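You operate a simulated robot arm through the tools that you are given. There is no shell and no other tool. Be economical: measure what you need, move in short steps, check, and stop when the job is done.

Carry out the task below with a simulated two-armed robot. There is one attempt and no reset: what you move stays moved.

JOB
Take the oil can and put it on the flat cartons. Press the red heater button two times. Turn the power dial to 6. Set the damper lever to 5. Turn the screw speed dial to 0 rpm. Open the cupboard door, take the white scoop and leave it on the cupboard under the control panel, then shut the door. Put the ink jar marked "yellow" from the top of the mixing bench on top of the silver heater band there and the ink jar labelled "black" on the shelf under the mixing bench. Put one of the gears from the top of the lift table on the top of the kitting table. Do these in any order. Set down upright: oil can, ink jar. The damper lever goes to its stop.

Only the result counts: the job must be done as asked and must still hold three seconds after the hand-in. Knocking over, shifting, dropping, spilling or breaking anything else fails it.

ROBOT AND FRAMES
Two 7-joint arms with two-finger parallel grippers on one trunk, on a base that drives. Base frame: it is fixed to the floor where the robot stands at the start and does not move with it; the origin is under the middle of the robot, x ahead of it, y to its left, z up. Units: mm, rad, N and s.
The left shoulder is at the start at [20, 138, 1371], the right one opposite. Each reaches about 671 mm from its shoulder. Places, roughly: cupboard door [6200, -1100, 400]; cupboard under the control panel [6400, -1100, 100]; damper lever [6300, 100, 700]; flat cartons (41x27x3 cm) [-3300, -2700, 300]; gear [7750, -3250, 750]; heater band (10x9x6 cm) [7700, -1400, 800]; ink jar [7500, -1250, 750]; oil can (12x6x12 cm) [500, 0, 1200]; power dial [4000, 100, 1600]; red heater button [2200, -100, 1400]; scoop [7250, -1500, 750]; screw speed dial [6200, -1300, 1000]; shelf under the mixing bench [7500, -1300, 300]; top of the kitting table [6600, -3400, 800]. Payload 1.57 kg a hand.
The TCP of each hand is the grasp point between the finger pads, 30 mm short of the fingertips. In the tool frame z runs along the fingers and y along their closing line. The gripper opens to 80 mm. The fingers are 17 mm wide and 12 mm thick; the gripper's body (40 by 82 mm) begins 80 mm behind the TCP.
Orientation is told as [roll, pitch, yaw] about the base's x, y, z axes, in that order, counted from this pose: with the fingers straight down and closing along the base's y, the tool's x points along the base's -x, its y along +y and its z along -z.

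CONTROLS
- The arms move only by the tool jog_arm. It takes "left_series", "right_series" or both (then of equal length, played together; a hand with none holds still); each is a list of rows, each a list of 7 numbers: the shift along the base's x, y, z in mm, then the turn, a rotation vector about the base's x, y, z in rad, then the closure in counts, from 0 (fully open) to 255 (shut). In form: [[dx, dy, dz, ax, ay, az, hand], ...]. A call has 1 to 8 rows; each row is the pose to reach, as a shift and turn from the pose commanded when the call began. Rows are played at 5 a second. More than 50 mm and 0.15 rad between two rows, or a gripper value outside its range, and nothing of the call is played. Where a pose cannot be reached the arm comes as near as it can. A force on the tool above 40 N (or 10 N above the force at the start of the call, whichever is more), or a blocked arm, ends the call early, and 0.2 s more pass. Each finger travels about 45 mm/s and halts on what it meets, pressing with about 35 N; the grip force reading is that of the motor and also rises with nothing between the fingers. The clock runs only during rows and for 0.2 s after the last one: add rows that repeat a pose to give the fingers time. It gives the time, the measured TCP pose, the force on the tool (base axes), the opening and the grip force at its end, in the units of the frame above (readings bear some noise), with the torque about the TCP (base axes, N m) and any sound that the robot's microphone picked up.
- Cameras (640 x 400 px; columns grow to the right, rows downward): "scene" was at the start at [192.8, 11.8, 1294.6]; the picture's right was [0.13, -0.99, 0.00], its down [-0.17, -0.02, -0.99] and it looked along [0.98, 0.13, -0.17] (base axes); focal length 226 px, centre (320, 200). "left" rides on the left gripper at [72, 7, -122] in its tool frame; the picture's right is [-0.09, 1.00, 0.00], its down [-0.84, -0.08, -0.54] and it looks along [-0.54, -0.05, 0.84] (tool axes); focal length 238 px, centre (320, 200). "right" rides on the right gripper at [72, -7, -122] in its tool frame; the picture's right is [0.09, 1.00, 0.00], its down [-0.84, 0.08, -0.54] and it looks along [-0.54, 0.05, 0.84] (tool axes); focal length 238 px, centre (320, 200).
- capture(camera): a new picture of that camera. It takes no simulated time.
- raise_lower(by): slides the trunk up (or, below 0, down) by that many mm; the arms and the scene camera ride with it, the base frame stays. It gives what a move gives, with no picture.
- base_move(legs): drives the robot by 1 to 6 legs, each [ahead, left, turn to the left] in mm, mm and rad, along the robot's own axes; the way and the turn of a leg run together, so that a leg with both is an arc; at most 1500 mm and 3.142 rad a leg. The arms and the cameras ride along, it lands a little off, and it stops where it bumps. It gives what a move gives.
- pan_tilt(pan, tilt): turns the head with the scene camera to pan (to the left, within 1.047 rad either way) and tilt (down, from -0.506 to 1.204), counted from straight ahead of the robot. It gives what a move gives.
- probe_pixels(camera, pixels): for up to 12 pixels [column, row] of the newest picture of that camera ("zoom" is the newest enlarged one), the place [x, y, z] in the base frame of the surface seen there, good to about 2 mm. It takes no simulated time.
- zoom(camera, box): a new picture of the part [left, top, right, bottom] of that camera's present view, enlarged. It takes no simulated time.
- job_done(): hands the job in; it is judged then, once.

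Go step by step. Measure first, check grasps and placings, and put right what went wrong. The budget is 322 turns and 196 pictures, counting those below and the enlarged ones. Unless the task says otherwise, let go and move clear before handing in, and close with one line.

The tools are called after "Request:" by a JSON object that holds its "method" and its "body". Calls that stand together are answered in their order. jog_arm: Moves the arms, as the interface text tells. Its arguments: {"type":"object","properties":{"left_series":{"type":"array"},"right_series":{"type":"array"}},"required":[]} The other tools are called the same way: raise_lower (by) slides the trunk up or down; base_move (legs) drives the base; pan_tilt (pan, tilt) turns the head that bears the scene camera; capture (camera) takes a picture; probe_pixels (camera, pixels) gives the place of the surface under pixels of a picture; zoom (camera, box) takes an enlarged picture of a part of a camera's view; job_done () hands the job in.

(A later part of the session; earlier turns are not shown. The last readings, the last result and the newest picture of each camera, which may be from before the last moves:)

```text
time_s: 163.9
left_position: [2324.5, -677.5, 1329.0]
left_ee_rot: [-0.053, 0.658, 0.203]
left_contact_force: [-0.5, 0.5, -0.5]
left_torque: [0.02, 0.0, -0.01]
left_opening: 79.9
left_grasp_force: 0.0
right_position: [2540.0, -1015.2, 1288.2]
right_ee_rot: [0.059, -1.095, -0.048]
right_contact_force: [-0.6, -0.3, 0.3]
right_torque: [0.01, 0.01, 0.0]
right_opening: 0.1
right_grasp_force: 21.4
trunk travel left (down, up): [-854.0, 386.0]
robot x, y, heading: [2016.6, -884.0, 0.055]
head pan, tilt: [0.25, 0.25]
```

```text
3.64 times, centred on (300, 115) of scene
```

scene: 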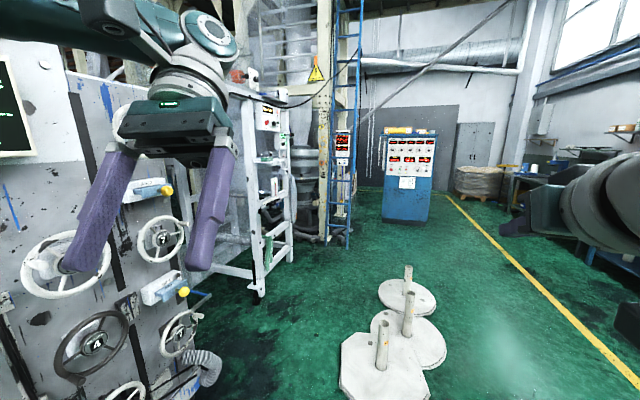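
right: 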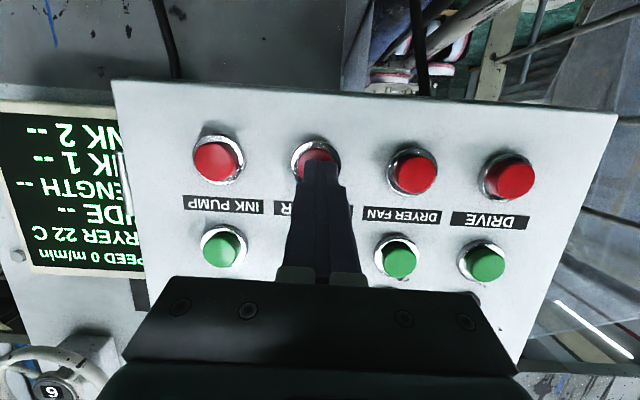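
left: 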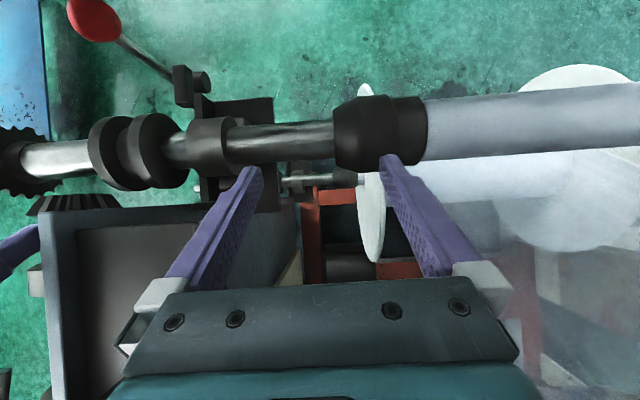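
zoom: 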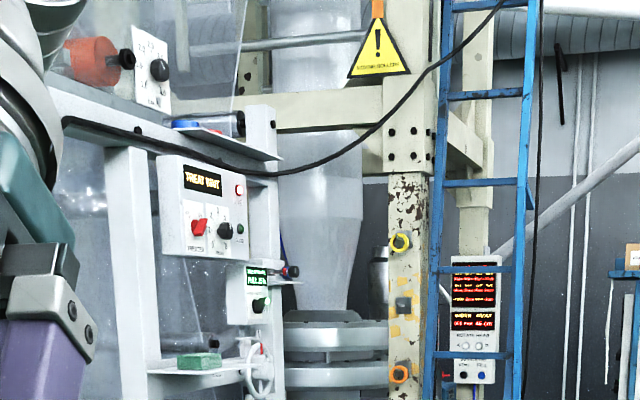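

Request:
{"method": "probe_pixels", "body": {"camera": "scene", "pixels": [[55, 265], [160, 240], [95, 345], [180, 335], [185, 290], [165, 285], [215, 360], [130, 390], [105, 110], [30, 100], [240, 200], [290, 250]]}}

Request:
{"method": "pan_tilt", "body": {"pan": 0.6, "tilt": 0.35}}

Request:
{"method": "capture", "body": {"camera": "scene"}}

```text
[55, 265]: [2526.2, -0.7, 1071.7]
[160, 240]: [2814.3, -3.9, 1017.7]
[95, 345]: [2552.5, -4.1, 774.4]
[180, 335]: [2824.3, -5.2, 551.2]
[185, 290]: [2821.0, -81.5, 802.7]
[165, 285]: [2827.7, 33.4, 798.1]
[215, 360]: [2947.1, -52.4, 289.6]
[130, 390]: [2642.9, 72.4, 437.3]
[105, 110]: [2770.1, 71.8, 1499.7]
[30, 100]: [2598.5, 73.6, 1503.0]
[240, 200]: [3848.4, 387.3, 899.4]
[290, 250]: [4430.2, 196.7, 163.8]
```

```text
time_s: 164.8
left_position: [2325.4, -677.8, 1328.5]
left_ee_rot: [-0.053, 0.659, 0.203]
left_contact_force: [0.0, 0.0, 0.8]
left_torque: [-0.01, -0.01, 0.03]
left_opening: 80.3
left_grasp_force: 0.0
right_position: [2540.4, -1015.2, 1288.8]
right_ee_rot: [0.059, -1.096, -0.049]
right_contact_force: [0.0, -0.9, 1.1]
right_torque: [0.04, -0.01, -0.01]
right_opening: 0.0
right_grasp_force: 21.4
trunk travel left (down, up): [-854.0, 386.0]
robot x, y, heading: [2018.3, -884.1, 0.056]
head pan, tilt: [0.6, 0.351]
```

```text
146 pictures are left
```

scene: 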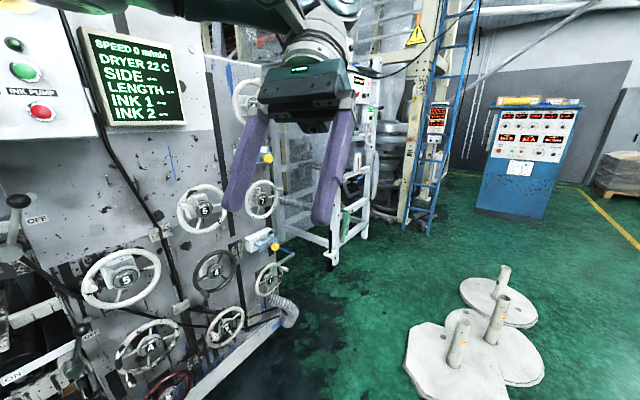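

Request:
{"method": "probe_pixels", "body": {"camera": "scene", "pixels": [[408, 350], [425, 325], [450, 312], [462, 290], [480, 279], [505, 279], [535, 300], [445, 330]]}}

Request:
{"method": "base_move", "body": {"legs": [[0, 0, -0.055], [500, 330, 0], [450, 140, 0]]}}

Request:
{"method": "pan_tilt", "body": {"pan": 0.3, "tilt": 0.2}}

Request:
{"method": "capture", "body": {"camera": "scene"}}

```text
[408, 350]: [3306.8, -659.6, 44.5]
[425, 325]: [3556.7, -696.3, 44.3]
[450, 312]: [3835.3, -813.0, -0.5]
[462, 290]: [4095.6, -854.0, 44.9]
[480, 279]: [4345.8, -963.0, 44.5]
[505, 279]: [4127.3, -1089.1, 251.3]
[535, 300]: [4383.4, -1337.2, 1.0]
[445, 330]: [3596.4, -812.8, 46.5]
```

```text
time_s: 171.0
left_position: [3307.9, -240.8, 1328.1]
left_ee_rot: [-0.053, 0.658, 0.136]
left_contact_force: [0.2, -0.2, 0.0]
left_torque: [-0.02, 0.02, -0.01]
left_opening: 80.0
left_grasp_force: 0.1
right_position: [3499.6, -591.8, 1289.8]
right_ee_rot: [0.057, -1.096, -0.119]
right_contact_force: [0.1, 0.5, 0.5]
right_torque: [0.0, 0.0, 0.0]
right_opening: 0.2
right_grasp_force: 21.0
trunk travel left (down, up): [-854.0, 386.0]
robot x, y, heading: [2986.8, -425.1, -0.014]
head pan, tilt: [0.6, 0.351]
```

```text
time_s: 171.8
left_position: [3307.5, -241.1, 1329.1]
left_ee_rot: [-0.051, 0.658, 0.134]
left_contact_force: [0.1, 0.2, 0.7]
left_torque: [-0.02, 0.01, 0.02]
left_opening: 80.2
left_grasp_force: 0.1
right_position: [3498.6, -591.1, 1287.5]
right_ee_rot: [0.057, -1.096, -0.117]
right_contact_force: [-0.1, -0.8, 1.2]
right_torque: [-0.02, 0.01, -0.02]
right_opening: 0.0
right_grasp_force: 21.4
trunk travel left (down, up): [-854.0, 386.0]
robot x, y, heading: [2987.2, -427.0, -0.016]
head pan, tilt: [0.3, 0.201]
```

```text
145 pictures are left
```

scene: 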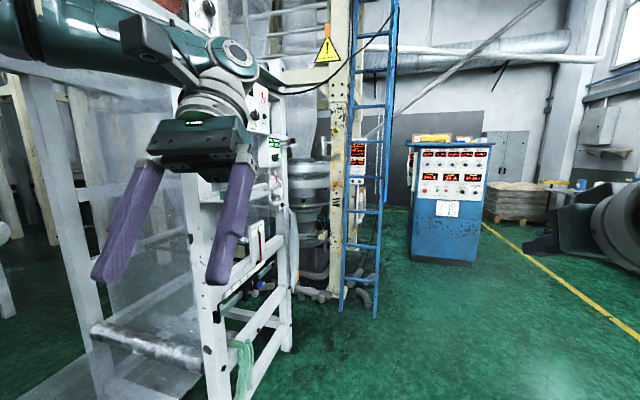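

Request:
{"method": "probe_pixels", "body": {"camera": "scene", "pixels": [[285, 340], [220, 390], [262, 100], [120, 340], [60, 200], [290, 145], [330, 285], [375, 300], [100, 250]]}}

Request:
{"method": "base_move", "body": {"legs": [[300, 85, 0.014], [500, 0, 0]]}}

Request:
{"method": "pan_tilt", "body": {"pan": 0.9, "tilt": -0.1}}

Request:
{"method": "capture", "body": {"camera": "scene"}}

```text
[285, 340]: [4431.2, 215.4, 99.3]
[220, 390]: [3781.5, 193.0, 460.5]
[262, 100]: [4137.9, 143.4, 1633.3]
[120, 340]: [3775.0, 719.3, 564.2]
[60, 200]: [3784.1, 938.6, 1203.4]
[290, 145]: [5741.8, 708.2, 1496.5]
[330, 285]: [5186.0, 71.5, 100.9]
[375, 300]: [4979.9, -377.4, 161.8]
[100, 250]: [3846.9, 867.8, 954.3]
```

```text
time_s: 176.6
left_position: [4127.0, -154.1, 1328.4]
left_ee_rot: [-0.051, 0.66, 0.152]
left_contact_force: [-0.2, -0.3, -0.5]
left_torque: [-0.01, 0.01, 0.01]
left_opening: 80.2
left_grasp_force: 0.1
right_position: [4325.5, -501.9, 1288.0]
right_ee_rot: [0.057, -1.096, -0.101]
right_contact_force: [0.2, 0.1, -0.8]
right_torque: [0.03, -0.02, 0.0]
right_opening: 0.0
right_grasp_force: 21.1
trunk travel left (down, up): [-854.0, 386.0]
robot x, y, heading: [3808.8, -343.9, -0.002]
head pan, tilt: [0.3, 0.201]
```

```text
time_s: 177.6
left_position: [4126.3, -153.9, 1328.3]
left_ee_rot: [-0.05, 0.661, 0.152]
left_contact_force: [-0.8, 0.1, -1.1]
left_torque: [0.0, -0.01, 0.02]
left_opening: 80.1
left_grasp_force: 0.0
right_position: [4325.2, -501.7, 1288.5]
right_ee_rot: [0.058, -1.097, -0.102]
right_contact_force: [-0.4, 0.1, 0.6]
right_torque: [0.01, -0.02, 0.01]
right_opening: 0.0
right_grasp_force: 21.3
trunk travel left (down, up): [-854.0, 386.0]
robot x, y, heading: [3811.0, -343.9, -0.001]
head pan, tilt: [0.901, -0.099]
```

```text
144 pictures are left
```

scene: 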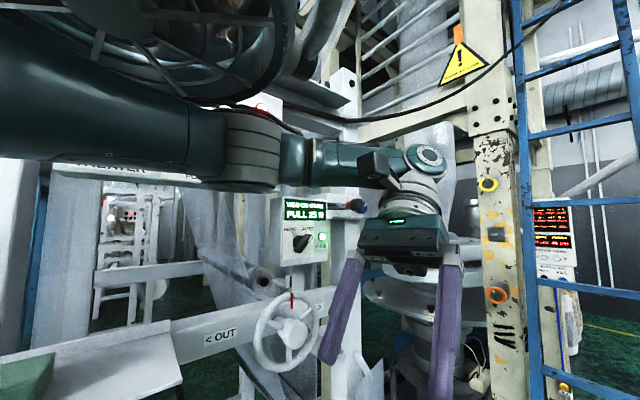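

The dial panel is hidden by my left arm. I'll retract the right hand, then back off slightly and turn to face the panel.

Request:
{"method": "jog_arm", "body": {"right_series": [[-30, 5, -15, 0, 0.14, 0, 255], [-60, 5, -30, 0, 0.28, 0, 255], [-90, 5, -45, 0, 0.42, 0, 255], [-120, 5, -60, 0, 0.56, 0, 255], [-140, 5, -70, 0, 0.68, 0, 255]]}}

Request:
{"method": "base_move", "body": {"legs": [[50, -90, 0], [0, 0, 1.571]]}}

Request:
{"method": "pan_tilt", "body": {"pan": 0, "tilt": -0.1}}

Request:
{"method": "capture", "body": {"camera": "scene"}}

```text
time_s: 178.8
left_position: [4126.2, -153.9, 1328.7]
left_ee_rot: [-0.051, 0.657, 0.152]
left_contact_force: [-1.0, 0.1, 0.2]
left_torque: [0.03, -0.04, -0.03]
left_opening: 79.8
left_grasp_force: 0.0
right_position: [4180.9, -496.5, 1218.6]
right_ee_rot: [-0.012, -0.417, -0.05]
right_contact_force: [0.0, -0.4, -0.2]
right_torque: [-0.02, -0.01, 0.02]
right_opening: 0.0
right_grasp_force: 21.2
trunk travel left (down, up): [-854.0, 386.0]
robot x, y, heading: [3811.5, -349.1, -0.008]
head pan, tilt: [0.901, -0.099]
```

```text
time_s: 183.8
left_position: [3670.2, -117.8, 1328.7]
left_ee_rot: [-0.05, 0.66, 1.715]
left_contact_force: [1.0, 0.1, -0.2]
left_torque: [-0.02, 0.01, 0.01]
left_opening: 80.1
left_grasp_force: 0.0
right_position: [4014.2, -64.7, 1219.8]
right_ee_rot: [-0.012, -0.42, 1.512]
right_contact_force: [-0.1, 0.3, 0.2]
right_torque: [-0.01, 0.03, -0.02]
right_opening: 0.4
right_grasp_force: 21.2
trunk travel left (down, up): [-854.0, 386.0]
robot x, y, heading: [3862.8, -434.3, 1.56]
head pan, tilt: [0.901, -0.099]
```

```text
time_s: 184.9
left_position: [3670.4, -118.8, 1327.9]
left_ee_rot: [-0.052, 0.66, 1.715]
left_contact_force: [0.1, 0.1, 0.2]
left_torque: [0.03, 0.0, 0.0]
left_opening: 79.9
left_grasp_force: 0.0
right_position: [4012.9, -65.6, 1219.7]
right_ee_rot: [-0.014, -0.42, 1.511]
right_contact_force: [0.6, 0.3, 0.2]
right_torque: [-0.01, -0.02, 0.0]
right_opening: 0.1
right_grasp_force: 21.2
trunk travel left (down, up): [-854.0, 386.0]
robot x, y, heading: [3859.1, -438.7, 1.558]
head pan, tilt: [0.0, -0.099]
```

```text
143 pictures are left
```

scene: 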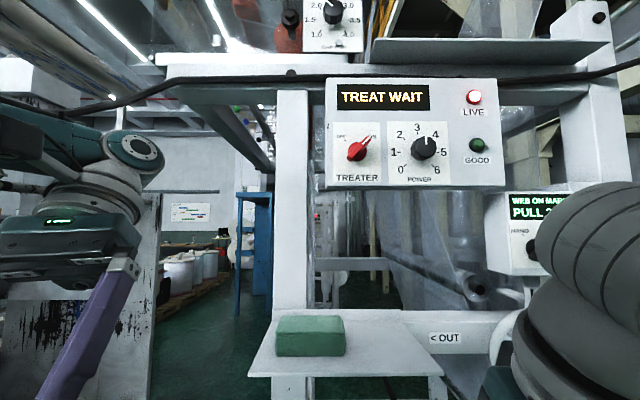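

The POWER dial is at (424,148) with a 0–6 scale. I'll zoom and measure.

Request:
{"method": "zoom", "body": {"camera": "scene", "box": [320, 70, 520, 200]}}

Request:
{"method": "probe_pixels", "body": {"camera": "scene", "pixels": [[424, 148], [424, 138], [434, 150], [414, 150], [400, 180], [440, 130], [400, 170], [438, 170], [417, 128], [437, 135], [470, 170], [335, 170]]}}

```text
3.08 times, centred on (420, 135) of scene
```

zoom: 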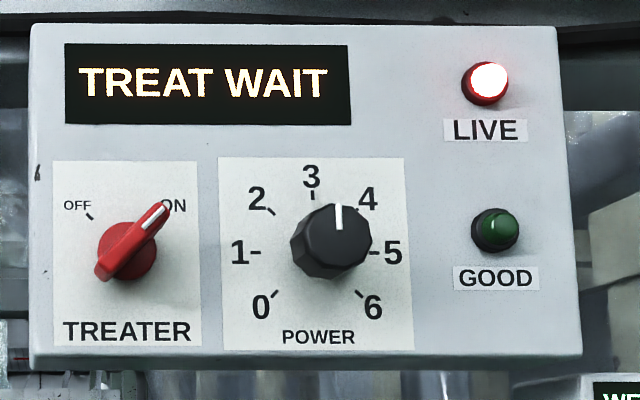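

```text
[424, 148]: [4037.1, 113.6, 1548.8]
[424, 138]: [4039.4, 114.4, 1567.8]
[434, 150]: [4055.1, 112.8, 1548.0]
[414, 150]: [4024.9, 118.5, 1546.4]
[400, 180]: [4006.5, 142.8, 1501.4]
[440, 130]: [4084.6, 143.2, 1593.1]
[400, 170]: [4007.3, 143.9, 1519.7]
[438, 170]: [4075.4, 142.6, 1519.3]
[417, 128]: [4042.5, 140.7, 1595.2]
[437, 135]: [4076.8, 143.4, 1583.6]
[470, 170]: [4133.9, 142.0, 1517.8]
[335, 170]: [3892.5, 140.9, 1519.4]
```

The POWER pointer is at 3 (straight up); 6 is 135° clockwise. The knob centre is ≈(4041,113 face,1551). I'll raise and level the right hand in front of it.

Request:
{"method": "jog_arm", "body": {"right_series": [[0, 0, 35, 0.144, 0, 0, 100], [0, 0, 70, 0.288, 0, 0, 0], [5, 5, 105, 0.432, 0, 0, 0], [10, 10, 140, 0.576, 0, 0, 0], [15, 15, 175, 0.72, 0, 0, 0], [20, 15, 210, 0.864, 0, 0, 0], [25, 15, 245, 1.008, 0, 0, 0], [28, 15, 280, 1.15, 0, 0, 0]]}}

```text
time_s: 186.8
left_position: [3671.1, -118.7, 1328.4]
left_ee_rot: [-0.051, 0.661, 1.715]
left_contact_force: [0.0, -0.3, 0.3]
left_torque: [0.0, 0.01, -0.01]
left_opening: 80.2
left_grasp_force: 0.1
right_position: [4079.5, -61.0, 1298.1]
right_ee_rot: [0.549, -0.862, 0.769]
right_contact_force: [0.4, 0.6, 0.6]
right_torque: [-0.03, 0.02, -0.01]
right_opening: 79.9
right_grasp_force: 0.1
right hand out of reach, approached as far as the arm can: row 5, 6, 7, 8
trunk travel left (down, up): [-854.0, 386.0]
robot x, y, heading: [3857.5, -433.8, 1.56]
head pan, tilt: [0.0, -0.099]
stopped in row 8 (right hand): the arm was blocked; the commanded pose is now the measured one
```

Too folded at this distance. A lower shoulder with the hand reaching upward will help; I'll check the shelf below first.

Request:
{"method": "capture", "body": {"camera": "scene"}}

Request:
{"method": "probe_pixels", "body": {"camera": "scene", "pixels": [[350, 375], [440, 375], [255, 372], [310, 335], [430, 325], [515, 205], [520, 250], [345, 330]]}}

```text
141 pictures are left
```

scene: 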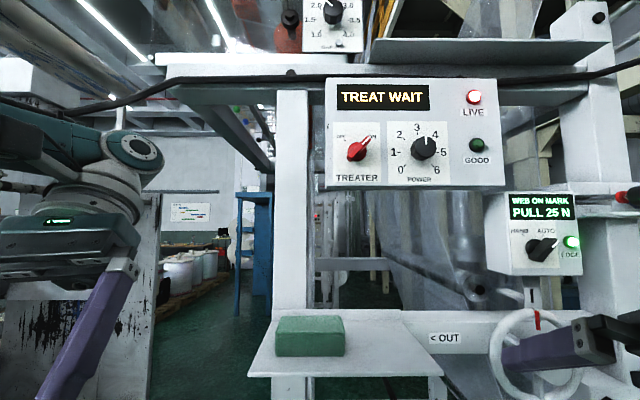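

```text
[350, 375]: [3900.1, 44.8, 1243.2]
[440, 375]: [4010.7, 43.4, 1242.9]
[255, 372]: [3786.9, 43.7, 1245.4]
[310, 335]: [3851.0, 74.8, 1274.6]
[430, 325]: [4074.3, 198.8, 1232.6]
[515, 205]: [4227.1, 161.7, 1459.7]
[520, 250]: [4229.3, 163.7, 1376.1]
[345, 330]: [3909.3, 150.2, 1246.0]
```

The shelf edge is at y≈44, clear of the hand. I'll lower the trunk 178 mm, then raise and level the hand together.

Request:
{"method": "raise_lower", "body": {"by": -178}}

Request:
{"method": "jog_arm", "body": {"right_series": [[-3, -2, 45, 0.07, -0.055, 0.03, 0], [-6, -4, 90, 0.14, -0.11, 0.06, 0], [-10, -6, 135, 0.21, -0.167, 0.09, 0], [-15, -8, 180, 0.28, -0.22, 0.12, 0], [-20, -8, 225, 0.35, -0.28, 0.152, 0], [-25, -4, 270, 0.415, -0.333, 0.18, 0], [-30, 0, 315, 0.485, -0.39, 0.21, 0], [-35, 5, 360, 0.554, -0.445, 0.243, 0]]}}

Request:
{"method": "capture", "body": {"camera": "scene"}}

```text
time_s: 188.8
left_position: [3670.4, -119.5, 1149.9]
left_ee_rot: [-0.05, 0.66, 1.713]
left_contact_force: [0.9, 0.2, -0.4]
left_torque: [0.01, 0.02, -0.01]
left_opening: 80.0
left_grasp_force: 0.0
right_position: [4079.3, -62.5, 1119.4]
right_ee_rot: [0.545, -0.861, 0.767]
right_contact_force: [-0.8, 0.2, -0.5]
right_torque: [0.02, -0.01, 0.0]
right_opening: 80.0
right_grasp_force: 0.1
trunk travel left (down, up): [-676.0, 564.0]
robot x, y, heading: [3859.5, -437.7, 1.56]
head pan, tilt: [0.0, -0.099]
```

```text
time_s: 189.4
left_position: [3670.9, -119.5, 1150.7]
left_ee_rot: [-0.05, 0.66, 1.714]
left_contact_force: [-0.5, 1.1, 0.0]
left_torque: [-0.02, -0.01, 0.02]
left_opening: 80.2
left_grasp_force: 0.1
right_position: [4073.3, -68.9, 1118.6]
right_ee_rot: [0.354, -0.846, 0.974]
right_contact_force: [0.2, -0.3, -0.2]
right_torque: [0.0, 0.04, 0.0]
right_opening: 80.0
right_grasp_force: 0.0
right hand out of reach, approached as far as the arm can: row 1, 2
trunk travel left (down, up): [-676.0, 564.0]
robot x, y, heading: [3859.1, -438.2, 1.56]
head pan, tilt: [0.0, -0.099]
stopped in row 2 (right hand): the arm was blocked; the commanded pose is now the measured one
```

```text
140 pictures are left
```

scene: 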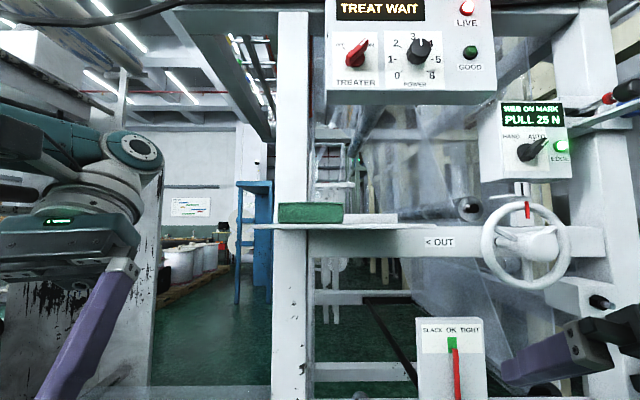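

The wrist is folded too close to the shoulder. I'll restore the hand-down pose first, then raise, then pitch up.

Request:
{"method": "jog_arm", "body": {"right_series": [[-12, 1, -4, -0.098, -0.03, 0.074, 0], [-24, 2, -8, -0.196, -0.06, 0.149, 0], [-36, 3, -12, -0.293, -0.09, 0.223, 0], [-48, 4, -16, -0.391, -0.12, 0.298, 0], [-55, 5, -20, -0.489, -0.151, 0.372, 0], [-55, 5, -20, -0.489, -0.151, 0.372, 0]]}}

Request:
{"method": "jog_arm", "body": {"right_series": [[3, 0, 45, 0, 0, 0, 0], [6, 0, 90, 0, 0, 0, 0], [9, 0, 135, 0, 0, 0, 0], [12, 0, 180, 0, 0, 0, 0], [15, 0, 225, 0, 0, 0, 0]]}}

```text
time_s: 190.8
left_position: [3672.2, -118.1, 1149.9]
left_ee_rot: [-0.05, 0.661, 1.713]
left_contact_force: [-0.7, -0.4, 0.7]
left_torque: [0.02, -0.02, 0.0]
left_opening: 80.1
left_grasp_force: 0.1
right_position: [4017.8, -63.4, 1102.3]
right_ee_rot: [0.003, -0.424, 1.572]
right_contact_force: [-0.4, -0.5, -0.9]
right_torque: [0.0, 0.02, -0.03]
right_opening: 80.2
right_grasp_force: 0.1
trunk travel left (down, up): [-676.0, 564.0]
robot x, y, heading: [3862.2, -439.3, 1.559]
head pan, tilt: [0.0, -0.099]
```

```text
time_s: 191.6
left_position: [3670.6, -119.0, 1150.2]
left_ee_rot: [-0.05, 0.658, 1.714]
left_contact_force: [-1.0, 0.3, 0.5]
left_torque: [-0.01, 0.02, -0.01]
left_opening: 79.7
left_grasp_force: 0.1
right_position: [4053.7, -90.0, 1144.6]
right_ee_rot: [-0.151, -0.176, 1.6]
right_contact_force: [-0.3, 0.4, 0.5]
right_torque: [0.0, -0.02, 0.02]
right_opening: 80.0
right_grasp_force: 0.0
trunk travel left (down, up): [-676.0, 564.0]
robot x, y, heading: [3861.4, -434.9, 1.559]
head pan, tilt: [0.0, -0.099]
stopped in row 4 (right hand): the arm was blocked; the commanded pose is now the measured one
```

Close-in and above the shoulder is restricted, so I'll back the base ~75 mm, shift left 60 mm, and raise the trunk so the hand works slightly below shoulder height at longer reach.

Request:
{"method": "base_move", "body": {"legs": [[-75, 60, 0.01]]}}

Request:
{"method": "raise_lower", "body": {"by": 329}}

```text
time_s: 192.8
left_position: [3605.9, -198.6, 1151.3]
left_ee_rot: [-0.05, 0.658, 1.725]
left_contact_force: [-0.9, -0.2, -0.8]
left_torque: [0.0, -0.01, -0.01]
left_opening: 79.9
left_grasp_force: 0.1
right_position: [3987.0, -164.9, 1144.5]
right_ee_rot: [-0.153, -0.177, 1.609]
right_contact_force: [-0.3, 0.3, 0.5]
right_torque: [0.03, 0.0, 0.01]
right_opening: 79.9
right_grasp_force: 0.0
trunk travel left (down, up): [-676.0, 564.0]
robot x, y, heading: [3796.2, -511.2, 1.574]
head pan, tilt: [0.0, -0.099]
```

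```text
time_s: 196.0
left_position: [3606.3, -197.6, 1479.3]
left_ee_rot: [-0.051, 0.658, 1.724]
left_contact_force: [1.7, -1.1, 0.4]
left_torque: [0.03, -0.03, -0.03]
left_opening: 80.2
left_grasp_force: 0.1
right_position: [3988.6, -164.5, 1473.6]
right_ee_rot: [-0.152, -0.176, 1.609]
right_contact_force: [-1.4, -0.3, -0.5]
right_torque: [0.03, -0.01, -0.04]
right_opening: 80.2
right_grasp_force: 0.1
trunk travel left (down, up): [-1005.0, 235.0]
robot x, y, heading: [3798.9, -513.7, 1.576]
head pan, tilt: [0.0, -0.099]
```

Now I'll pivot the hand up to point at the dial, keeping the tips short of the panel.

Request:
{"method": "jog_arm", "body": {"right_series": [[5, 36, -9, 0.144, 0.014, 0.01, 0], [9, 72, -11, 0.289, 0.028, 0.02, 0], [13, 104, -10, 0.433, 0.041, 0.029, 0], [17, 134, -4, 0.578, 0.055, 0.039, 0], [22, 161, 6, 0.722, 0.069, 0.049, 0], [26, 184, 18, 0.867, 0.083, 0.059, 0], [31, 203, 33, 1.011, 0.097, 0.068, 0], [35, 217, 50, 1.156, 0.111, 0.078, 0]]}}

```text
time_s: 197.8
left_position: [3605.0, -198.2, 1479.4]
left_ee_rot: [-0.051, 0.658, 1.724]
left_contact_force: [0.9, -0.2, 0.5]
left_torque: [0.02, 0.01, 0.0]
left_opening: 80.0
left_grasp_force: 0.0
right_position: [4036.0, 41.2, 1519.0]
right_ee_rot: [-0.103, -1.236, 1.655]
right_contact_force: [-0.2, -0.2, -0.8]
right_torque: [0.04, -0.01, -0.02]
right_opening: 80.0
right_grasp_force: 0.1
right hand out of reach, approached as far as the arm can: row 8
trunk travel left (down, up): [-1005.0, 235.0]
robot x, y, heading: [3797.5, -513.3, 1.572]
head pan, tilt: [0.0, -0.099]
```

Request:
{"method": "jog_arm", "body": {"right_series": [[2, 6, 10, 0.11, 0, 0, 0], [4, 12, 20, 0.22, 0, 0, 0], [5, 18, 32, 0.33, 0, 0, 0], [5, 18, 32, 0.33, 0, 0, 0]]}}

Request:
{"method": "capture", "body": {"camera": "right"}}

```text
time_s: 198.8
left_position: [3605.9, -197.8, 1479.4]
left_ee_rot: [-0.049, 0.659, 1.724]
left_contact_force: [0.5, -0.2, 0.1]
left_torque: [-0.01, 0.02, 0.01]
left_opening: 80.0
left_grasp_force: 0.1
right_position: [4005.5, 57.7, 1535.1]
right_ee_rot: [-0.043, -1.455, 1.796]
right_contact_force: [-0.6, 0.2, -0.1]
right_torque: [-0.08, -0.03, 0.03]
right_opening: 79.9
right_grasp_force: 0.0
right hand out of reach, approached as far as the arm can: row 1, 2, 3, 4
trunk travel left (down, up): [-1005.0, 235.0]
robot x, y, heading: [3796.9, -511.0, 1.572]
head pan, tilt: [0.0, -0.099]
```

```text
139 pictures are left
```

right: 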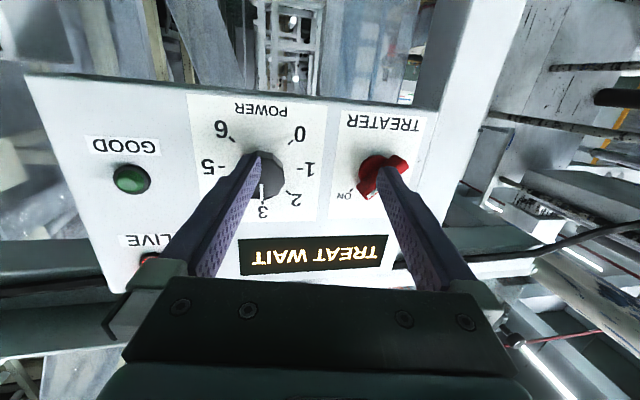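

The posture is reach-limited here. I'll turn the body right 0.6 rad, which puts the right shoulder further back, then bring the hand back square to the panel.

Request:
{"method": "base_move", "body": {"legs": [[0, 0, -0.6]]}}

Request:
{"method": "jog_arm", "body": {"right_series": [[-30, 20, 3, 0, 0, 0.1, 0], [-60, 40, 6, 0, 0, 0.2, 0], [-90, 60, 9, 0, 0, 0.3, 0], [-120, 80, 12, 0, 0, 0.4, 0], [-150, 105, 14, 0, 0, 0.45, 0], [-180, 130, 16, 0, 0, 0.45, 0], [-210, 155, 16, 0, 0, 0.45, 0], [-240, 180, 16, 0, 0, 0.45, 0]]}}

Request:
{"method": "capture", "body": {"camera": "right"}}

```text
time_s: 200.9
left_position: [3822.7, -143.8, 1479.5]
left_ee_rot: [-0.05, 0.658, 1.109]
left_contact_force: [0.5, 0.3, -0.2]
left_torque: [-0.03, -0.01, 0.02]
left_opening: 79.6
left_grasp_force: 0.0
right_position: [4296.3, -167.8, 1534.9]
right_ee_rot: [-0.041, -1.457, 1.182]
right_contact_force: [0.3, 0.3, -0.2]
right_torque: [0.0, -0.03, 0.02]
right_opening: 79.9
right_grasp_force: 0.0
trunk travel left (down, up): [-1005.0, 235.0]
robot x, y, heading: [3795.4, -513.2, 0.958]
head pan, tilt: [0.0, -0.099]
```

```text
time_s: 202.7
left_position: [3823.3, -145.0, 1478.8]
left_ee_rot: [-0.051, 0.658, 1.109]
left_contact_force: [-0.5, 0.7, -0.3]
left_torque: [0.02, 0.02, 0.02]
left_opening: 79.9
left_grasp_force: 0.0
right_position: [4057.5, 12.0, 1551.4]
right_ee_rot: [-0.038, -1.456, 1.625]
right_contact_force: [-0.5, 0.0, -0.4]
right_torque: [-0.02, -0.01, 0.04]
right_opening: 79.8
right_grasp_force: 0.1
trunk travel left (down, up): [-1005.0, 235.0]
robot x, y, heading: [3798.6, -515.7, 0.959]
head pan, tilt: [0.0, -0.099]
```

```text
138 pictures are left
```

right: 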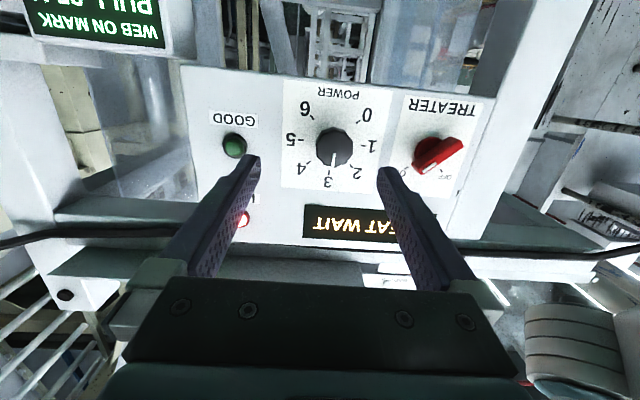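

Now the hand is square and in reach. I'll measure the knob's centre from this camera.

Request:
{"method": "probe_pixels", "body": {"camera": "right", "pixels": [[333, 146], [318, 148], [350, 147], [334, 130], [333, 162], [294, 139], [371, 146], [330, 182], [428, 155]]}}

Request:
{"method": "zoom", "body": {"camera": "right", "box": [270, 80, 400, 210]}}

```text
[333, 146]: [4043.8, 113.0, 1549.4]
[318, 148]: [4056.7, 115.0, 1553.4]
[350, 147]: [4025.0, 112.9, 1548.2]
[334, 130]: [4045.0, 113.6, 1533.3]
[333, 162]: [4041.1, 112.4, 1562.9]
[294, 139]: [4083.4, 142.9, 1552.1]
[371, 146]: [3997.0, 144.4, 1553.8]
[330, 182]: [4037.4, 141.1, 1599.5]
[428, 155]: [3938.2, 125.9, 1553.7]
```

```text
3.08 times, centred on (335, 145) of right
```

zoom: 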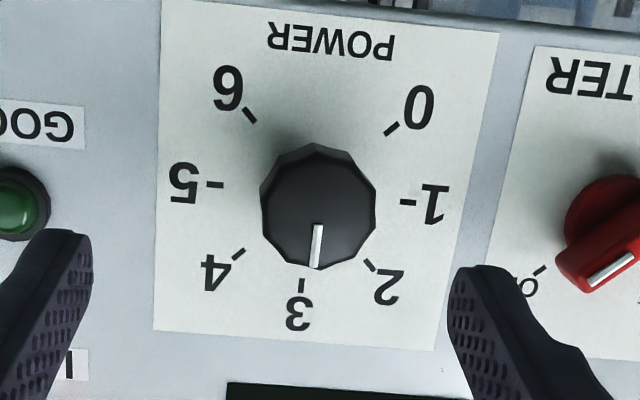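

Knob axis ≈(4040,1552), pointer at 3. I'll square the hand and pre-roll it counter-clockwise ~1.15 rad before gripping.

Request:
{"method": "jog_arm", "body": {"right_series": [[-3, 5, 0, 0.01, -0.145, -0.01, 0], [-6, 10, 1, 0.03, -0.29, -0.02, 0], [-9, 15, 1, 0.05, -0.43, -0.03, 0], [-12, 20, 2, 0.06, -0.575, -0.03, 0], [-15, 25, 2, 0.08, -0.72, -0.04, 0], [-17, 30, 2, 0.09, -0.86, -0.04, 0], [-17, 30, 2, 0.1, -1.005, -0.05, 0], [-17, 30, 2, 0.11, -1.15, -0.05, 0]]}}

Request:
{"method": "capture", "body": {"camera": "right"}}

```text
time_s: 204.5
left_position: [3823.7, -144.5, 1479.7]
left_ee_rot: [-0.051, 0.658, 1.109]
left_contact_force: [-0.6, -0.1, -0.1]
left_torque: [-0.02, 0.01, 0.02]
left_opening: 80.3
left_grasp_force: 0.1
right_position: [4084.2, 46.0, 1576.4]
right_ee_rot: [-1.505, -0.615, 2.997]
right_contact_force: [-0.1, -0.5, 0.0]
right_torque: [0.01, 0.0, -0.02]
right_opening: 79.9
right_grasp_force: 0.0
right hand out of reach, approached as far as the arm can: row 2, 3, 4, 5, 6, 7, 8
trunk travel left (down, up): [-1005.0, 235.0]
robot x, y, heading: [3798.9, -513.3, 0.959]
head pan, tilt: [0.0, -0.099]
```

```text
136 pictures are left
```

right: 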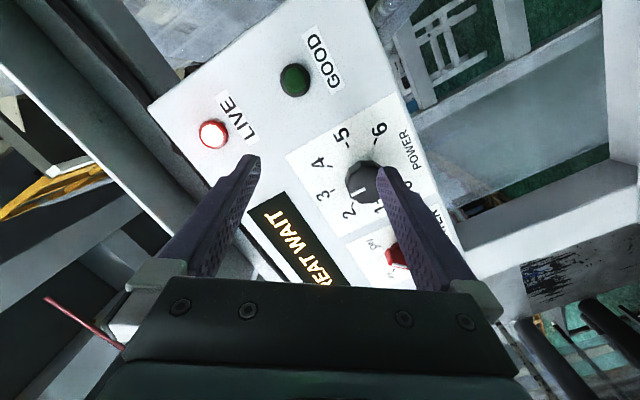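

The counter-clockwise roll runs into a limit. I'll test clockwise freely before gripping.

Request:
{"method": "jog_arm", "body": {"right_series": [[-6, -4, -3, 0, 0.145, 0, 0], [-12, -8, -6, 0, 0.29, 0, 0], [-18, -10, -9, 0, 0.435, 0, 0], [-24, -10, -12, 0, 0.58, 0, 0], [-30, -10, -15, 0, 0.725, 0, 0], [-36, -10, -18, 0, 0.87, 0, 0], [-40, -10, -21, 0, 1.015, 0, 0], [-44, -10, -24, 0, 1.16, 0, 0]]}}

Request:
{"method": "jog_arm", "body": {"right_series": [[0, 0, 0, 0, 0.145, 0, 0], [0, 0, 0, 0, 0.29, 0, 0], [0, 0, 0, 0, 0.435, 0, 0], [0, 0, 0, 0, 0.58, 0, 0], [0, 0, 0, 0, 0.725, 0, 0], [0, 0, 0, 0, 0.87, 0, 0], [0, 0, 0, 0, 1.015, 0, 0], [0, 0, 0, 0, 1.16, 0, 0]]}}

Request:
{"method": "capture", "body": {"camera": "right"}}

```text
time_s: 206.5
left_position: [3822.3, -145.5, 1479.3]
left_ee_rot: [-0.048, 0.659, 1.111]
left_contact_force: [-0.8, -0.7, 0.8]
left_torque: [0.01, -0.01, -0.01]
left_opening: 80.0
left_grasp_force: 0.0
right_position: [4083.2, 42.9, 1562.3]
right_ee_rot: [1.159, -1.357, 0.371]
right_contact_force: [0.4, -0.7, -0.2]
right_torque: [-0.03, -0.01, 0.0]
right_opening: 79.9
right_grasp_force: 0.3
right hand out of reach, approached as far as the arm can: row 1, 2, 3, 4, 5, 6, 7, 8
trunk travel left (down, up): [-1005.0, 235.0]
robot x, y, heading: [3801.7, -513.7, 0.953]
head pan, tilt: [0.0, -0.099]
stopped in row 8 (right hand): the arm was blocked; the commanded pose is now the measured one
```

```text
time_s: 208.3
left_position: [3823.0, -144.9, 1478.6]
left_ee_rot: [-0.051, 0.657, 1.11]
left_contact_force: [0.1, 0.2, 0.1]
left_torque: [-0.04, -0.02, 0.0]
left_opening: 79.9
left_grasp_force: 0.1
right_position: [4074.5, 41.4, 1569.2]
right_ee_rot: [1.506, -0.208, 0.079]
right_contact_force: [0.2, 0.1, -0.3]
right_torque: [0.01, -0.03, -0.06]
right_opening: 80.0
right_grasp_force: 0.0
right hand out of reach, approached as far as the arm can: row 6, 7, 8
trunk travel left (down, up): [-1005.0, 235.0]
robot x, y, heading: [3796.1, -510.5, 0.956]
head pan, tilt: [0.0, -0.099]
```

```text
135 pictures are left
```

right: 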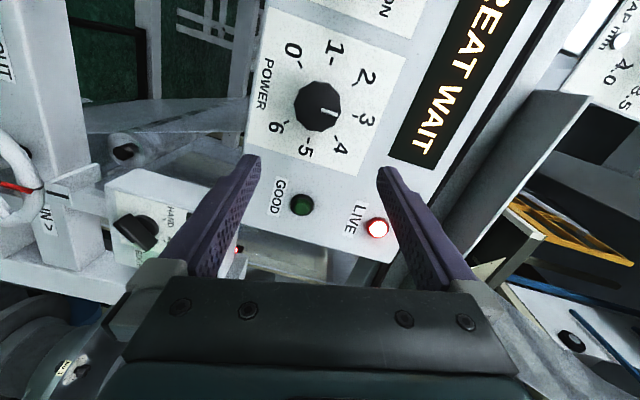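

The usable roll is about −0.15 to +1.05 rad, so two bites of ~1.18 rad will do. I'll go back to −0.15 and line up on the knob.

Request:
{"method": "jog_arm", "body": {"right_series": [[-5, 0, -2, 0.01, -0.145, -0.01, 0], [-10, 2, -4, 0.02, -0.29, -0.02, 0], [-15, 4, -6, 0.03, -0.435, -0.03, 0], [-20, 6, -8, 0.04, -0.58, -0.04, 0], [-25, 8, -10, 0.05, -0.725, -0.05, 0], [-30, 10, -12, 0.06, -0.87, -0.06, 0], [-34, 12, -14, 0.06, -1.01, -0.06, 0], [-34, 14, -16, 0.06, -1.15, -0.06, 0]]}}

Request:
{"method": "jog_arm", "body": {"right_series": [[0, 0, 0, 0, -0.12, 0, 0], [0, 3, 0, 0, -0.24, 0, 0], [0, 6, 0, 0, -0.32, 0, 0], [0, 6, 0, 0, -0.32, 0, 0]]}}

Request:
{"method": "zoom", "body": {"camera": "right", "box": [200, 60, 440, 260]}}

```text
time_s: 210.1
left_position: [3822.1, -144.8, 1480.0]
left_ee_rot: [-0.051, 0.658, 1.11]
left_contact_force: [0.5, -0.4, -0.3]
left_torque: [-0.04, -0.01, -0.01]
left_opening: 79.8
left_grasp_force: 0.0
right_position: [4066.8, 48.2, 1564.7]
right_ee_rot: [1.544, -1.368, -0.04]
right_contact_force: [-0.5, -0.6, -0.2]
right_torque: [0.03, -0.01, -0.01]
right_opening: 80.1
right_grasp_force: 0.0
right hand out of reach, approached as far as the arm can: row 7, 8
trunk travel left (down, up): [-1005.0, 235.0]
robot x, y, heading: [3797.7, -514.8, 0.962]
head pan, tilt: [0.0, -0.099]
```

```text
time_s: 211.1
left_position: [3822.7, -145.3, 1479.0]
left_ee_rot: [-0.05, 0.657, 1.111]
left_contact_force: [-0.5, -0.8, 0.3]
left_torque: [0.01, 0.0, -0.03]
left_opening: 79.8
left_grasp_force: 0.1
right_position: [4062.7, 50.1, 1573.2]
right_ee_rot: [-1.678, -1.455, -3.092]
right_contact_force: [-0.5, 0.2, -0.5]
right_torque: [-0.01, -0.02, 0.04]
right_opening: 80.0
right_grasp_force: 0.1
right hand out of reach, approached as far as the arm can: row 2, 3, 4
trunk travel left (down, up): [-1005.0, 235.0]
robot x, y, heading: [3796.6, -511.6, 0.958]
head pan, tilt: [0.0, -0.099]
```

```text
2.00 times, centred on (320, 160) of right
```

zoom: 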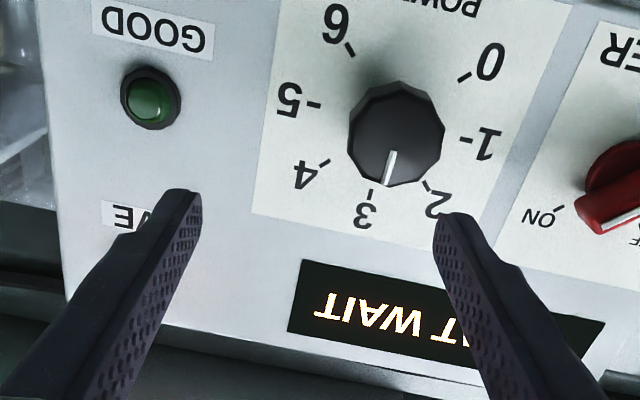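

That's actually the far reach limit (wrist ≈423 of 441 mm). I'll pull the hand back a bit, move the base 65 mm closer (+y), and realign.

Request:
{"method": "jog_arm", "body": {"right_series": [[-8, -20, -7, 0, 0.02, 0, 0], [-15, -40, -14, 0, 0.05, 0, 0], [-22, -60, -20, 0, 0.05, 0, 0], [-22, -70, -20, 0, 0.05, 0, 0]]}}

Request:
{"method": "base_move", "body": {"legs": [[53, 37, 0]]}}

Request:
{"method": "capture", "body": {"camera": "right"}}

```text
time_s: 212.1
left_position: [3823.7, -144.6, 1479.6]
left_ee_rot: [-0.051, 0.657, 1.11]
left_contact_force: [0.6, 0.2, 1.2]
left_torque: [0.02, -0.02, 0.02]
left_opening: 80.0
left_grasp_force: 0.1
right_position: [4077.2, 40.6, 1545.1]
right_ee_rot: [-1.675, -1.502, -3.108]
right_contact_force: [-0.3, 0.2, 0.1]
right_torque: [-0.01, 0.04, 0.01]
right_opening: 79.9
right_grasp_force: 0.1
right hand out of reach, approached as far as the arm can: row 1, 2, 3, 4
trunk travel left (down, up): [-1005.0, 235.0]
robot x, y, heading: [3797.0, -517.1, 0.958]
head pan, tilt: [0.0, -0.099]
```

```text
time_s: 213.1
left_position: [3822.2, -102.2, 1479.8]
left_ee_rot: [-0.05, 0.659, 1.11]
left_contact_force: [-0.2, 0.0, -0.2]
left_torque: [0.01, 0.0, -0.01]
left_opening: 80.0
left_grasp_force: 0.0
right_position: [4077.2, 81.8, 1544.5]
right_ee_rot: [-1.923, -1.495, -2.85]
right_contact_force: [-15.4, -32.0, -7.4]
right_torque: [-0.31, -0.41, 2.05]
right_opening: 79.9
right_grasp_force: 0.1
trunk travel left (down, up): [-1005.0, 235.0]
robot x, y, heading: [3799.2, -472.0, 0.956]
head pan, tilt: [0.0, -0.099]
stopped in leg 1: the force on the tool passed its limit at 381 N (the readings are from after the stop); the commanded pose is now the measured one
```

```text
133 pictures are left
```

right: 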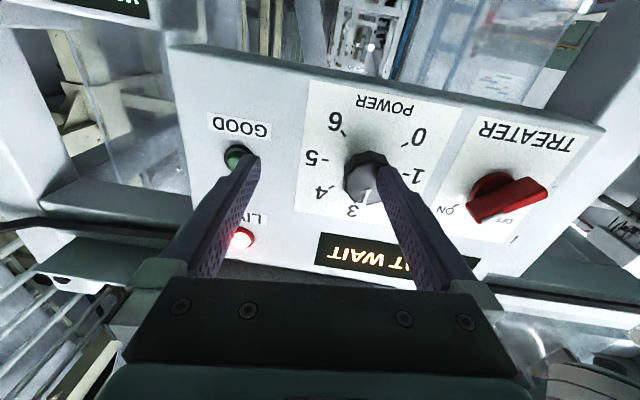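

The hand hadn't actually retracted, so the fingertips pushed into the dial. I must check before driving. Backing the base off now.

Request:
{"method": "base_move", "body": {"legs": [[-45, -32, 0]]}}

Request:
{"method": "capture", "body": {"camera": "right"}}

Request:
{"method": "capture", "body": {"camera": "scene"}}

```text
time_s: 214.0
left_position: [3824.0, -156.4, 1480.6]
left_ee_rot: [-0.051, 0.655, 1.111]
left_contact_force: [0.0, -0.6, 0.0]
left_torque: [0.02, -0.01, 0.0]
left_opening: 80.2
left_grasp_force: 0.1
right_position: [4080.9, 27.9, 1547.7]
right_ee_rot: [-1.988, -1.497, -2.791]
right_contact_force: [-0.2, -0.1, -0.7]
right_torque: [0.05, 0.01, -0.04]
right_opening: 80.1
right_grasp_force: 0.1
trunk travel left (down, up): [-1005.0, 235.0]
robot x, y, heading: [3801.9, -520.5, 0.957]
head pan, tilt: [0.0, -0.099]
```

```text
132 pictures are left
```

right: 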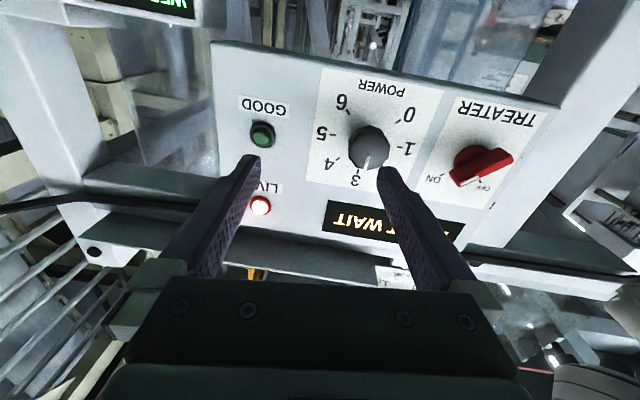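

```text
131 pictures are left
```

scene: 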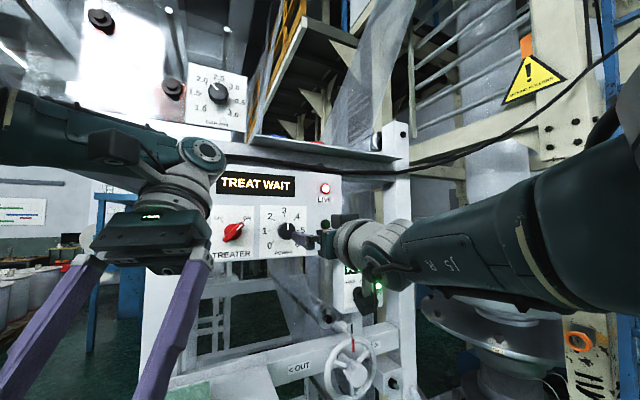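

No damage visible; the pointer still at 3. The errors came from asking for roll below the last joint's limit (≈−0.1), so I'll use roll 0.1→0.9 in three bites. Realigning now.

Request:
{"method": "jog_arm", "body": {"right_series": [[-10, 0, 1, -0.01, 0.06, 0.02, 0], [-20, 2, 3, -0.02, 0.12, 0.04, 0], [-30, 5, 5, -0.03, 0.17, 0.066, 0], [-41, 10, 5, -0.03, 0.17, 0.066, 0], [-41, 20, 5, -0.03, 0.17, 0.066, 0]]}}

Request:
{"method": "zoom", "body": {"camera": "right", "box": [200, 60, 440, 260]}}

```text
time_s: 215.2
left_position: [3823.0, -157.1, 1479.7]
left_ee_rot: [-0.053, 0.655, 1.11]
left_contact_force: [-0.5, 0.5, -0.1]
left_torque: [0.0, -0.02, 0.02]
left_opening: 80.0
left_grasp_force: 0.0
right_position: [4056.8, 32.7, 1546.8]
right_ee_rot: [1.452, -1.471, 0.099]
right_contact_force: [-0.3, -0.1, -0.3]
right_torque: [0.0, -0.02, 0.02]
right_opening: 80.1
right_grasp_force: 0.2
right hand out of reach, approached as far as the arm can: row 1, 4, 5
trunk travel left (down, up): [-1005.0, 235.0]
robot x, y, heading: [3798.1, -526.8, 0.96]
head pan, tilt: [0.0, -0.099]
```

```text
2.00 times, centred on (320, 160) of right
```

zoom: 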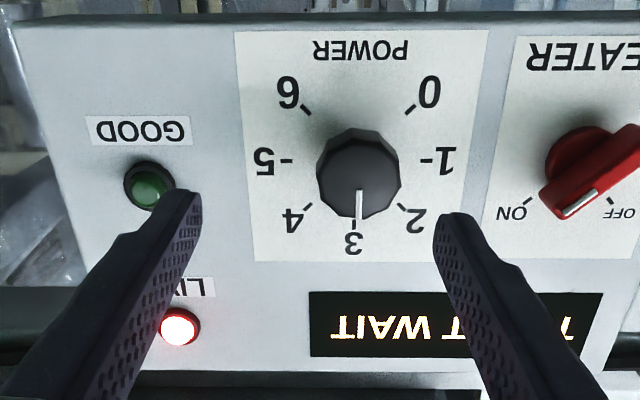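

Square to the panel now and genuinely at full reach (wrist ≈420 mm). The tips are at y≈63, so I'll move the base +38 mm in y and then extend the arm.

Request:
{"method": "base_move", "body": {"legs": [[31, 22, 0]]}}

```text
time_s: 216.1
left_position: [3821.5, -118.1, 1480.7]
left_ee_rot: [-0.054, 0.657, 1.111]
left_contact_force: [-0.3, 0.3, -0.1]
left_torque: [0.02, -0.02, -0.04]
left_opening: 80.0
left_grasp_force: 0.0
right_position: [4055.4, 72.5, 1546.9]
right_ee_rot: [1.467, -1.47, 0.085]
right_contact_force: [-0.8, 1.3, -0.3]
right_torque: [-0.02, 0.03, -0.01]
right_opening: 80.3
right_grasp_force: 0.0
trunk travel left (down, up): [-1005.0, 235.0]
robot x, y, heading: [3796.2, -488.7, 0.961]
head pan, tilt: [0.0, -0.099]
```

Request:
{"method": "jog_arm", "body": {"right_series": [[-5, -15, 2, 0, 0, 0, 0], [-10, -30, 4, 0, 0, 0, 0], [-15, -40, 6, 0, 0, 0, 0], [-15, -40, 6, 0, 0, 0, 0]]}}

```text
time_s: 217.1
left_position: [3823.1, -117.9, 1480.3]
left_ee_rot: [-0.051, 0.658, 1.112]
left_contact_force: [0.8, -0.4, -1.3]
left_torque: [-0.01, -0.01, -0.02]
left_opening: 80.0
left_grasp_force: 0.0
right_position: [4073.2, 68.3, 1546.8]
right_ee_rot: [1.458, -1.478, 0.068]
right_contact_force: [-0.5, -0.8, 0.0]
right_torque: [0.03, 0.0, 0.01]
right_opening: 79.8
right_grasp_force: 0.1
right hand out of reach, approached as far as the arm can: row 1, 2, 3, 4
trunk travel left (down, up): [-1005.0, 235.0]
robot x, y, heading: [3798.7, -487.0, 0.956]
head pan, tilt: [0.0, -0.099]
```

The limit is the hand's upward pitch; a 0.12–0.15 rad downward tilt was free. I'll ease the pitch and retract.

Request:
{"method": "jog_arm", "body": {"right_series": [[-8, -8, 2, -0.07, 0, 0.02, 0], [-16, -16, 4, -0.14, 0, 0.04, 0], [-25, -22, 6, -0.14, 0, 0.05, 0], [-33, -22, 8, -0.14, 0, 0.05, 0], [-33, -22, 8, -0.14, 0, 0.05, 0]]}}

```text
time_s: 218.3
left_position: [3823.5, -117.8, 1480.5]
left_ee_rot: [-0.052, 0.656, 1.111]
left_contact_force: [0.6, 0.8, 0.6]
left_torque: [-0.03, -0.02, 0.01]
left_opening: 80.1
left_grasp_force: 0.0
right_position: [4052.9, 71.5, 1548.6]
right_ee_rot: [0.586, -1.392, 1.003]
right_contact_force: [0.6, 0.2, -0.3]
right_torque: [0.02, 0.0, 0.01]
right_opening: 80.1
right_grasp_force: 0.1
right hand out of reach, approached as far as the arm can: row 1, 2, 3, 4, 5
trunk travel left (down, up): [-1005.0, 235.0]
robot x, y, heading: [3794.9, -487.2, 0.96]
head pan, tilt: [0.0, -0.099]
```

I see: unreachable commands accumulate in the commanded pose. The arm can't come inward far enough with the body turned this much. I'll retract the hand to a surely reachable spot, then turn the body back 0.3 rad.

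Request:
{"method": "jog_arm", "body": {"right_series": [[30, -15, -5, 0, 0, 0, 0], [60, -35, -10, 0, 0, 0, 0], [90, -60, -17, 0, 0, 0, 0], [100, -85, -17, 0, 0, 0, 0], [100, -100, -17, 0, 0, 0, 0]]}}

```text
time_s: 219.5
left_position: [3822.8, -118.5, 1479.9]
left_ee_rot: [-0.052, 0.656, 1.111]
left_contact_force: [-0.8, -0.2, -0.1]
left_torque: [0.02, 0.03, -0.01]
left_opening: 80.2
left_grasp_force: 0.1
right_position: [4152.1, -29.9, 1529.5]
right_ee_rot: [0.581, -1.39, 1.014]
right_contact_force: [-0.3, 0.4, -0.6]
right_torque: [-0.01, -0.02, 0.02]
right_opening: 79.7
right_grasp_force: 0.1
right hand out of reach, approached as far as the arm can: row 1, 2
trunk travel left (down, up): [-1005.0, 235.0]
robot x, y, heading: [3796.6, -487.7, 0.956]
head pan, tilt: [0.0, -0.099]
```

That works; the limit is inward. I'll pull back 50 mm more, then turn the body left 0.3 rad.

Request:
{"method": "jog_arm", "body": {"right_series": [[0, -25, 0, 0, 0, 0, 0], [0, -50, 5, 0, 0, 0, 0], [0, -50, 15, 0, 0, 0, 0]]}}

Request:
{"method": "base_move", "body": {"legs": [[0, 0, 0.3]]}}

```text
time_s: 220.3
left_position: [3823.7, -118.1, 1479.2]
left_ee_rot: [-0.052, 0.655, 1.111]
left_contact_force: [-0.5, 0.6, 1.1]
left_torque: [-0.02, -0.02, 0.0]
left_opening: 80.1
left_grasp_force: 0.1
right_position: [4151.7, -79.7, 1545.2]
right_ee_rot: [0.582, -1.391, 1.012]
right_contact_force: [1.1, -0.2, 0.1]
right_torque: [0.01, 0.0, 0.01]
right_opening: 80.0
right_grasp_force: 0.0
trunk travel left (down, up): [-1005.0, 235.0]
robot x, y, heading: [3797.5, -491.1, 0.952]
head pan, tilt: [0.0, -0.099]
```

```text
time_s: 221.7
left_position: [3711.7, -126.7, 1480.5]
left_ee_rot: [-0.052, 0.657, 1.414]
left_contact_force: [-0.5, 0.0, 0.1]
left_torque: [-0.02, -0.01, 0.01]
left_opening: 80.0
left_grasp_force: 0.0
right_position: [4015.1, 6.4, 1545.9]
right_ee_rot: [0.585, -1.391, 1.312]
right_contact_force: [-0.2, -0.2, -0.2]
right_torque: [-0.01, 0.04, -0.01]
right_opening: 80.0
right_grasp_force: 0.0
trunk travel left (down, up): [-1005.0, 235.0]
robot x, y, heading: [3802.1, -486.6, 1.26]
head pan, tilt: [0.0, -0.099]
```

Request:
{"method": "jog_arm", "body": {"right_series": [[10, 5, 2, 0, 0, -0.11, 0], [18, 15, 4, 0, 0, -0.22, 0], [25, 25, 8, 0, 0, -0.32, 0], [25, 39, 8, 0, 0, -0.32, 0], [25, 39, 8, 0, 0, -0.32, 0]]}}

Request:
{"method": "zoom", "body": {"camera": "right", "box": [200, 60, 440, 260]}}

```text
time_s: 222.8
left_position: [3711.9, -126.7, 1479.3]
left_ee_rot: [-0.052, 0.657, 1.412]
left_contact_force: [0.3, 0.1, -0.4]
left_torque: [-0.03, 0.0, 0.01]
left_opening: 79.9
left_grasp_force: 0.2
right_position: [4058.1, 39.3, 1538.1]
right_ee_rot: [0.583, -1.386, 0.998]
right_contact_force: [0.6, 0.5, 0.6]
right_torque: [0.04, -0.02, 0.05]
right_opening: 80.2
right_grasp_force: 0.1
right hand out of reach, approached as far as the arm can: row 3, 4, 5
trunk travel left (down, up): [-1005.0, 235.0]
robot x, y, heading: [3798.7, -490.5, 1.258]
head pan, tilt: [0.0, -0.099]
```

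```text
2.00 times, centred on (320, 160) of right
```

zoom: 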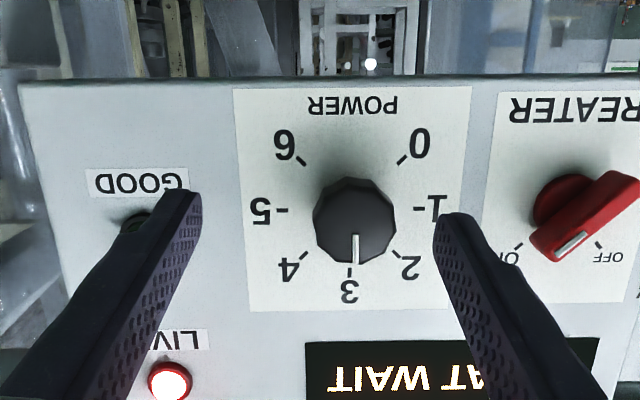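

Orientation is square; the base and trunk can do the fine positioning. First I'll test, away from the knob, that a roll of +0.85 stays in reach here.

Request:
{"method": "jog_arm", "body": {"right_series": [[5, 10, 0, 0, 0.1, 0, 0], [10, 15, 0, 0, 0.24, 0, 0], [10, 15, 0, 0, 0.38, 0, 0], [10, 15, 0, 0, 0.52, 0, 0], [10, 15, 0, 0, 0.66, 0, 0], [10, 15, 0, 0, 0.8, 0, 0], [10, 15, 0, 0, 0.94, 0, 0], [10, 15, 0, 0, 1.08, 0, 0]]}}

```text
time_s: 224.7
left_position: [3712.2, -127.9, 1480.6]
left_ee_rot: [-0.054, 0.657, 1.414]
left_contact_force: [0.5, 0.2, 0.5]
left_torque: [-0.02, -0.01, -0.01]
left_opening: 80.3
left_grasp_force: 0.1
right_position: [4062.5, 56.0, 1537.8]
right_ee_rot: [1.508, -0.383, 0.161]
right_contact_force: [-1.3, 0.4, 0.1]
right_torque: [0.0, -0.01, 0.04]
right_opening: 80.0
right_grasp_force: 0.0
trunk travel left (down, up): [-1005.0, 235.0]
robot x, y, heading: [3796.9, -487.7, 1.258]
head pan, tilt: [0.0, -0.099]
```

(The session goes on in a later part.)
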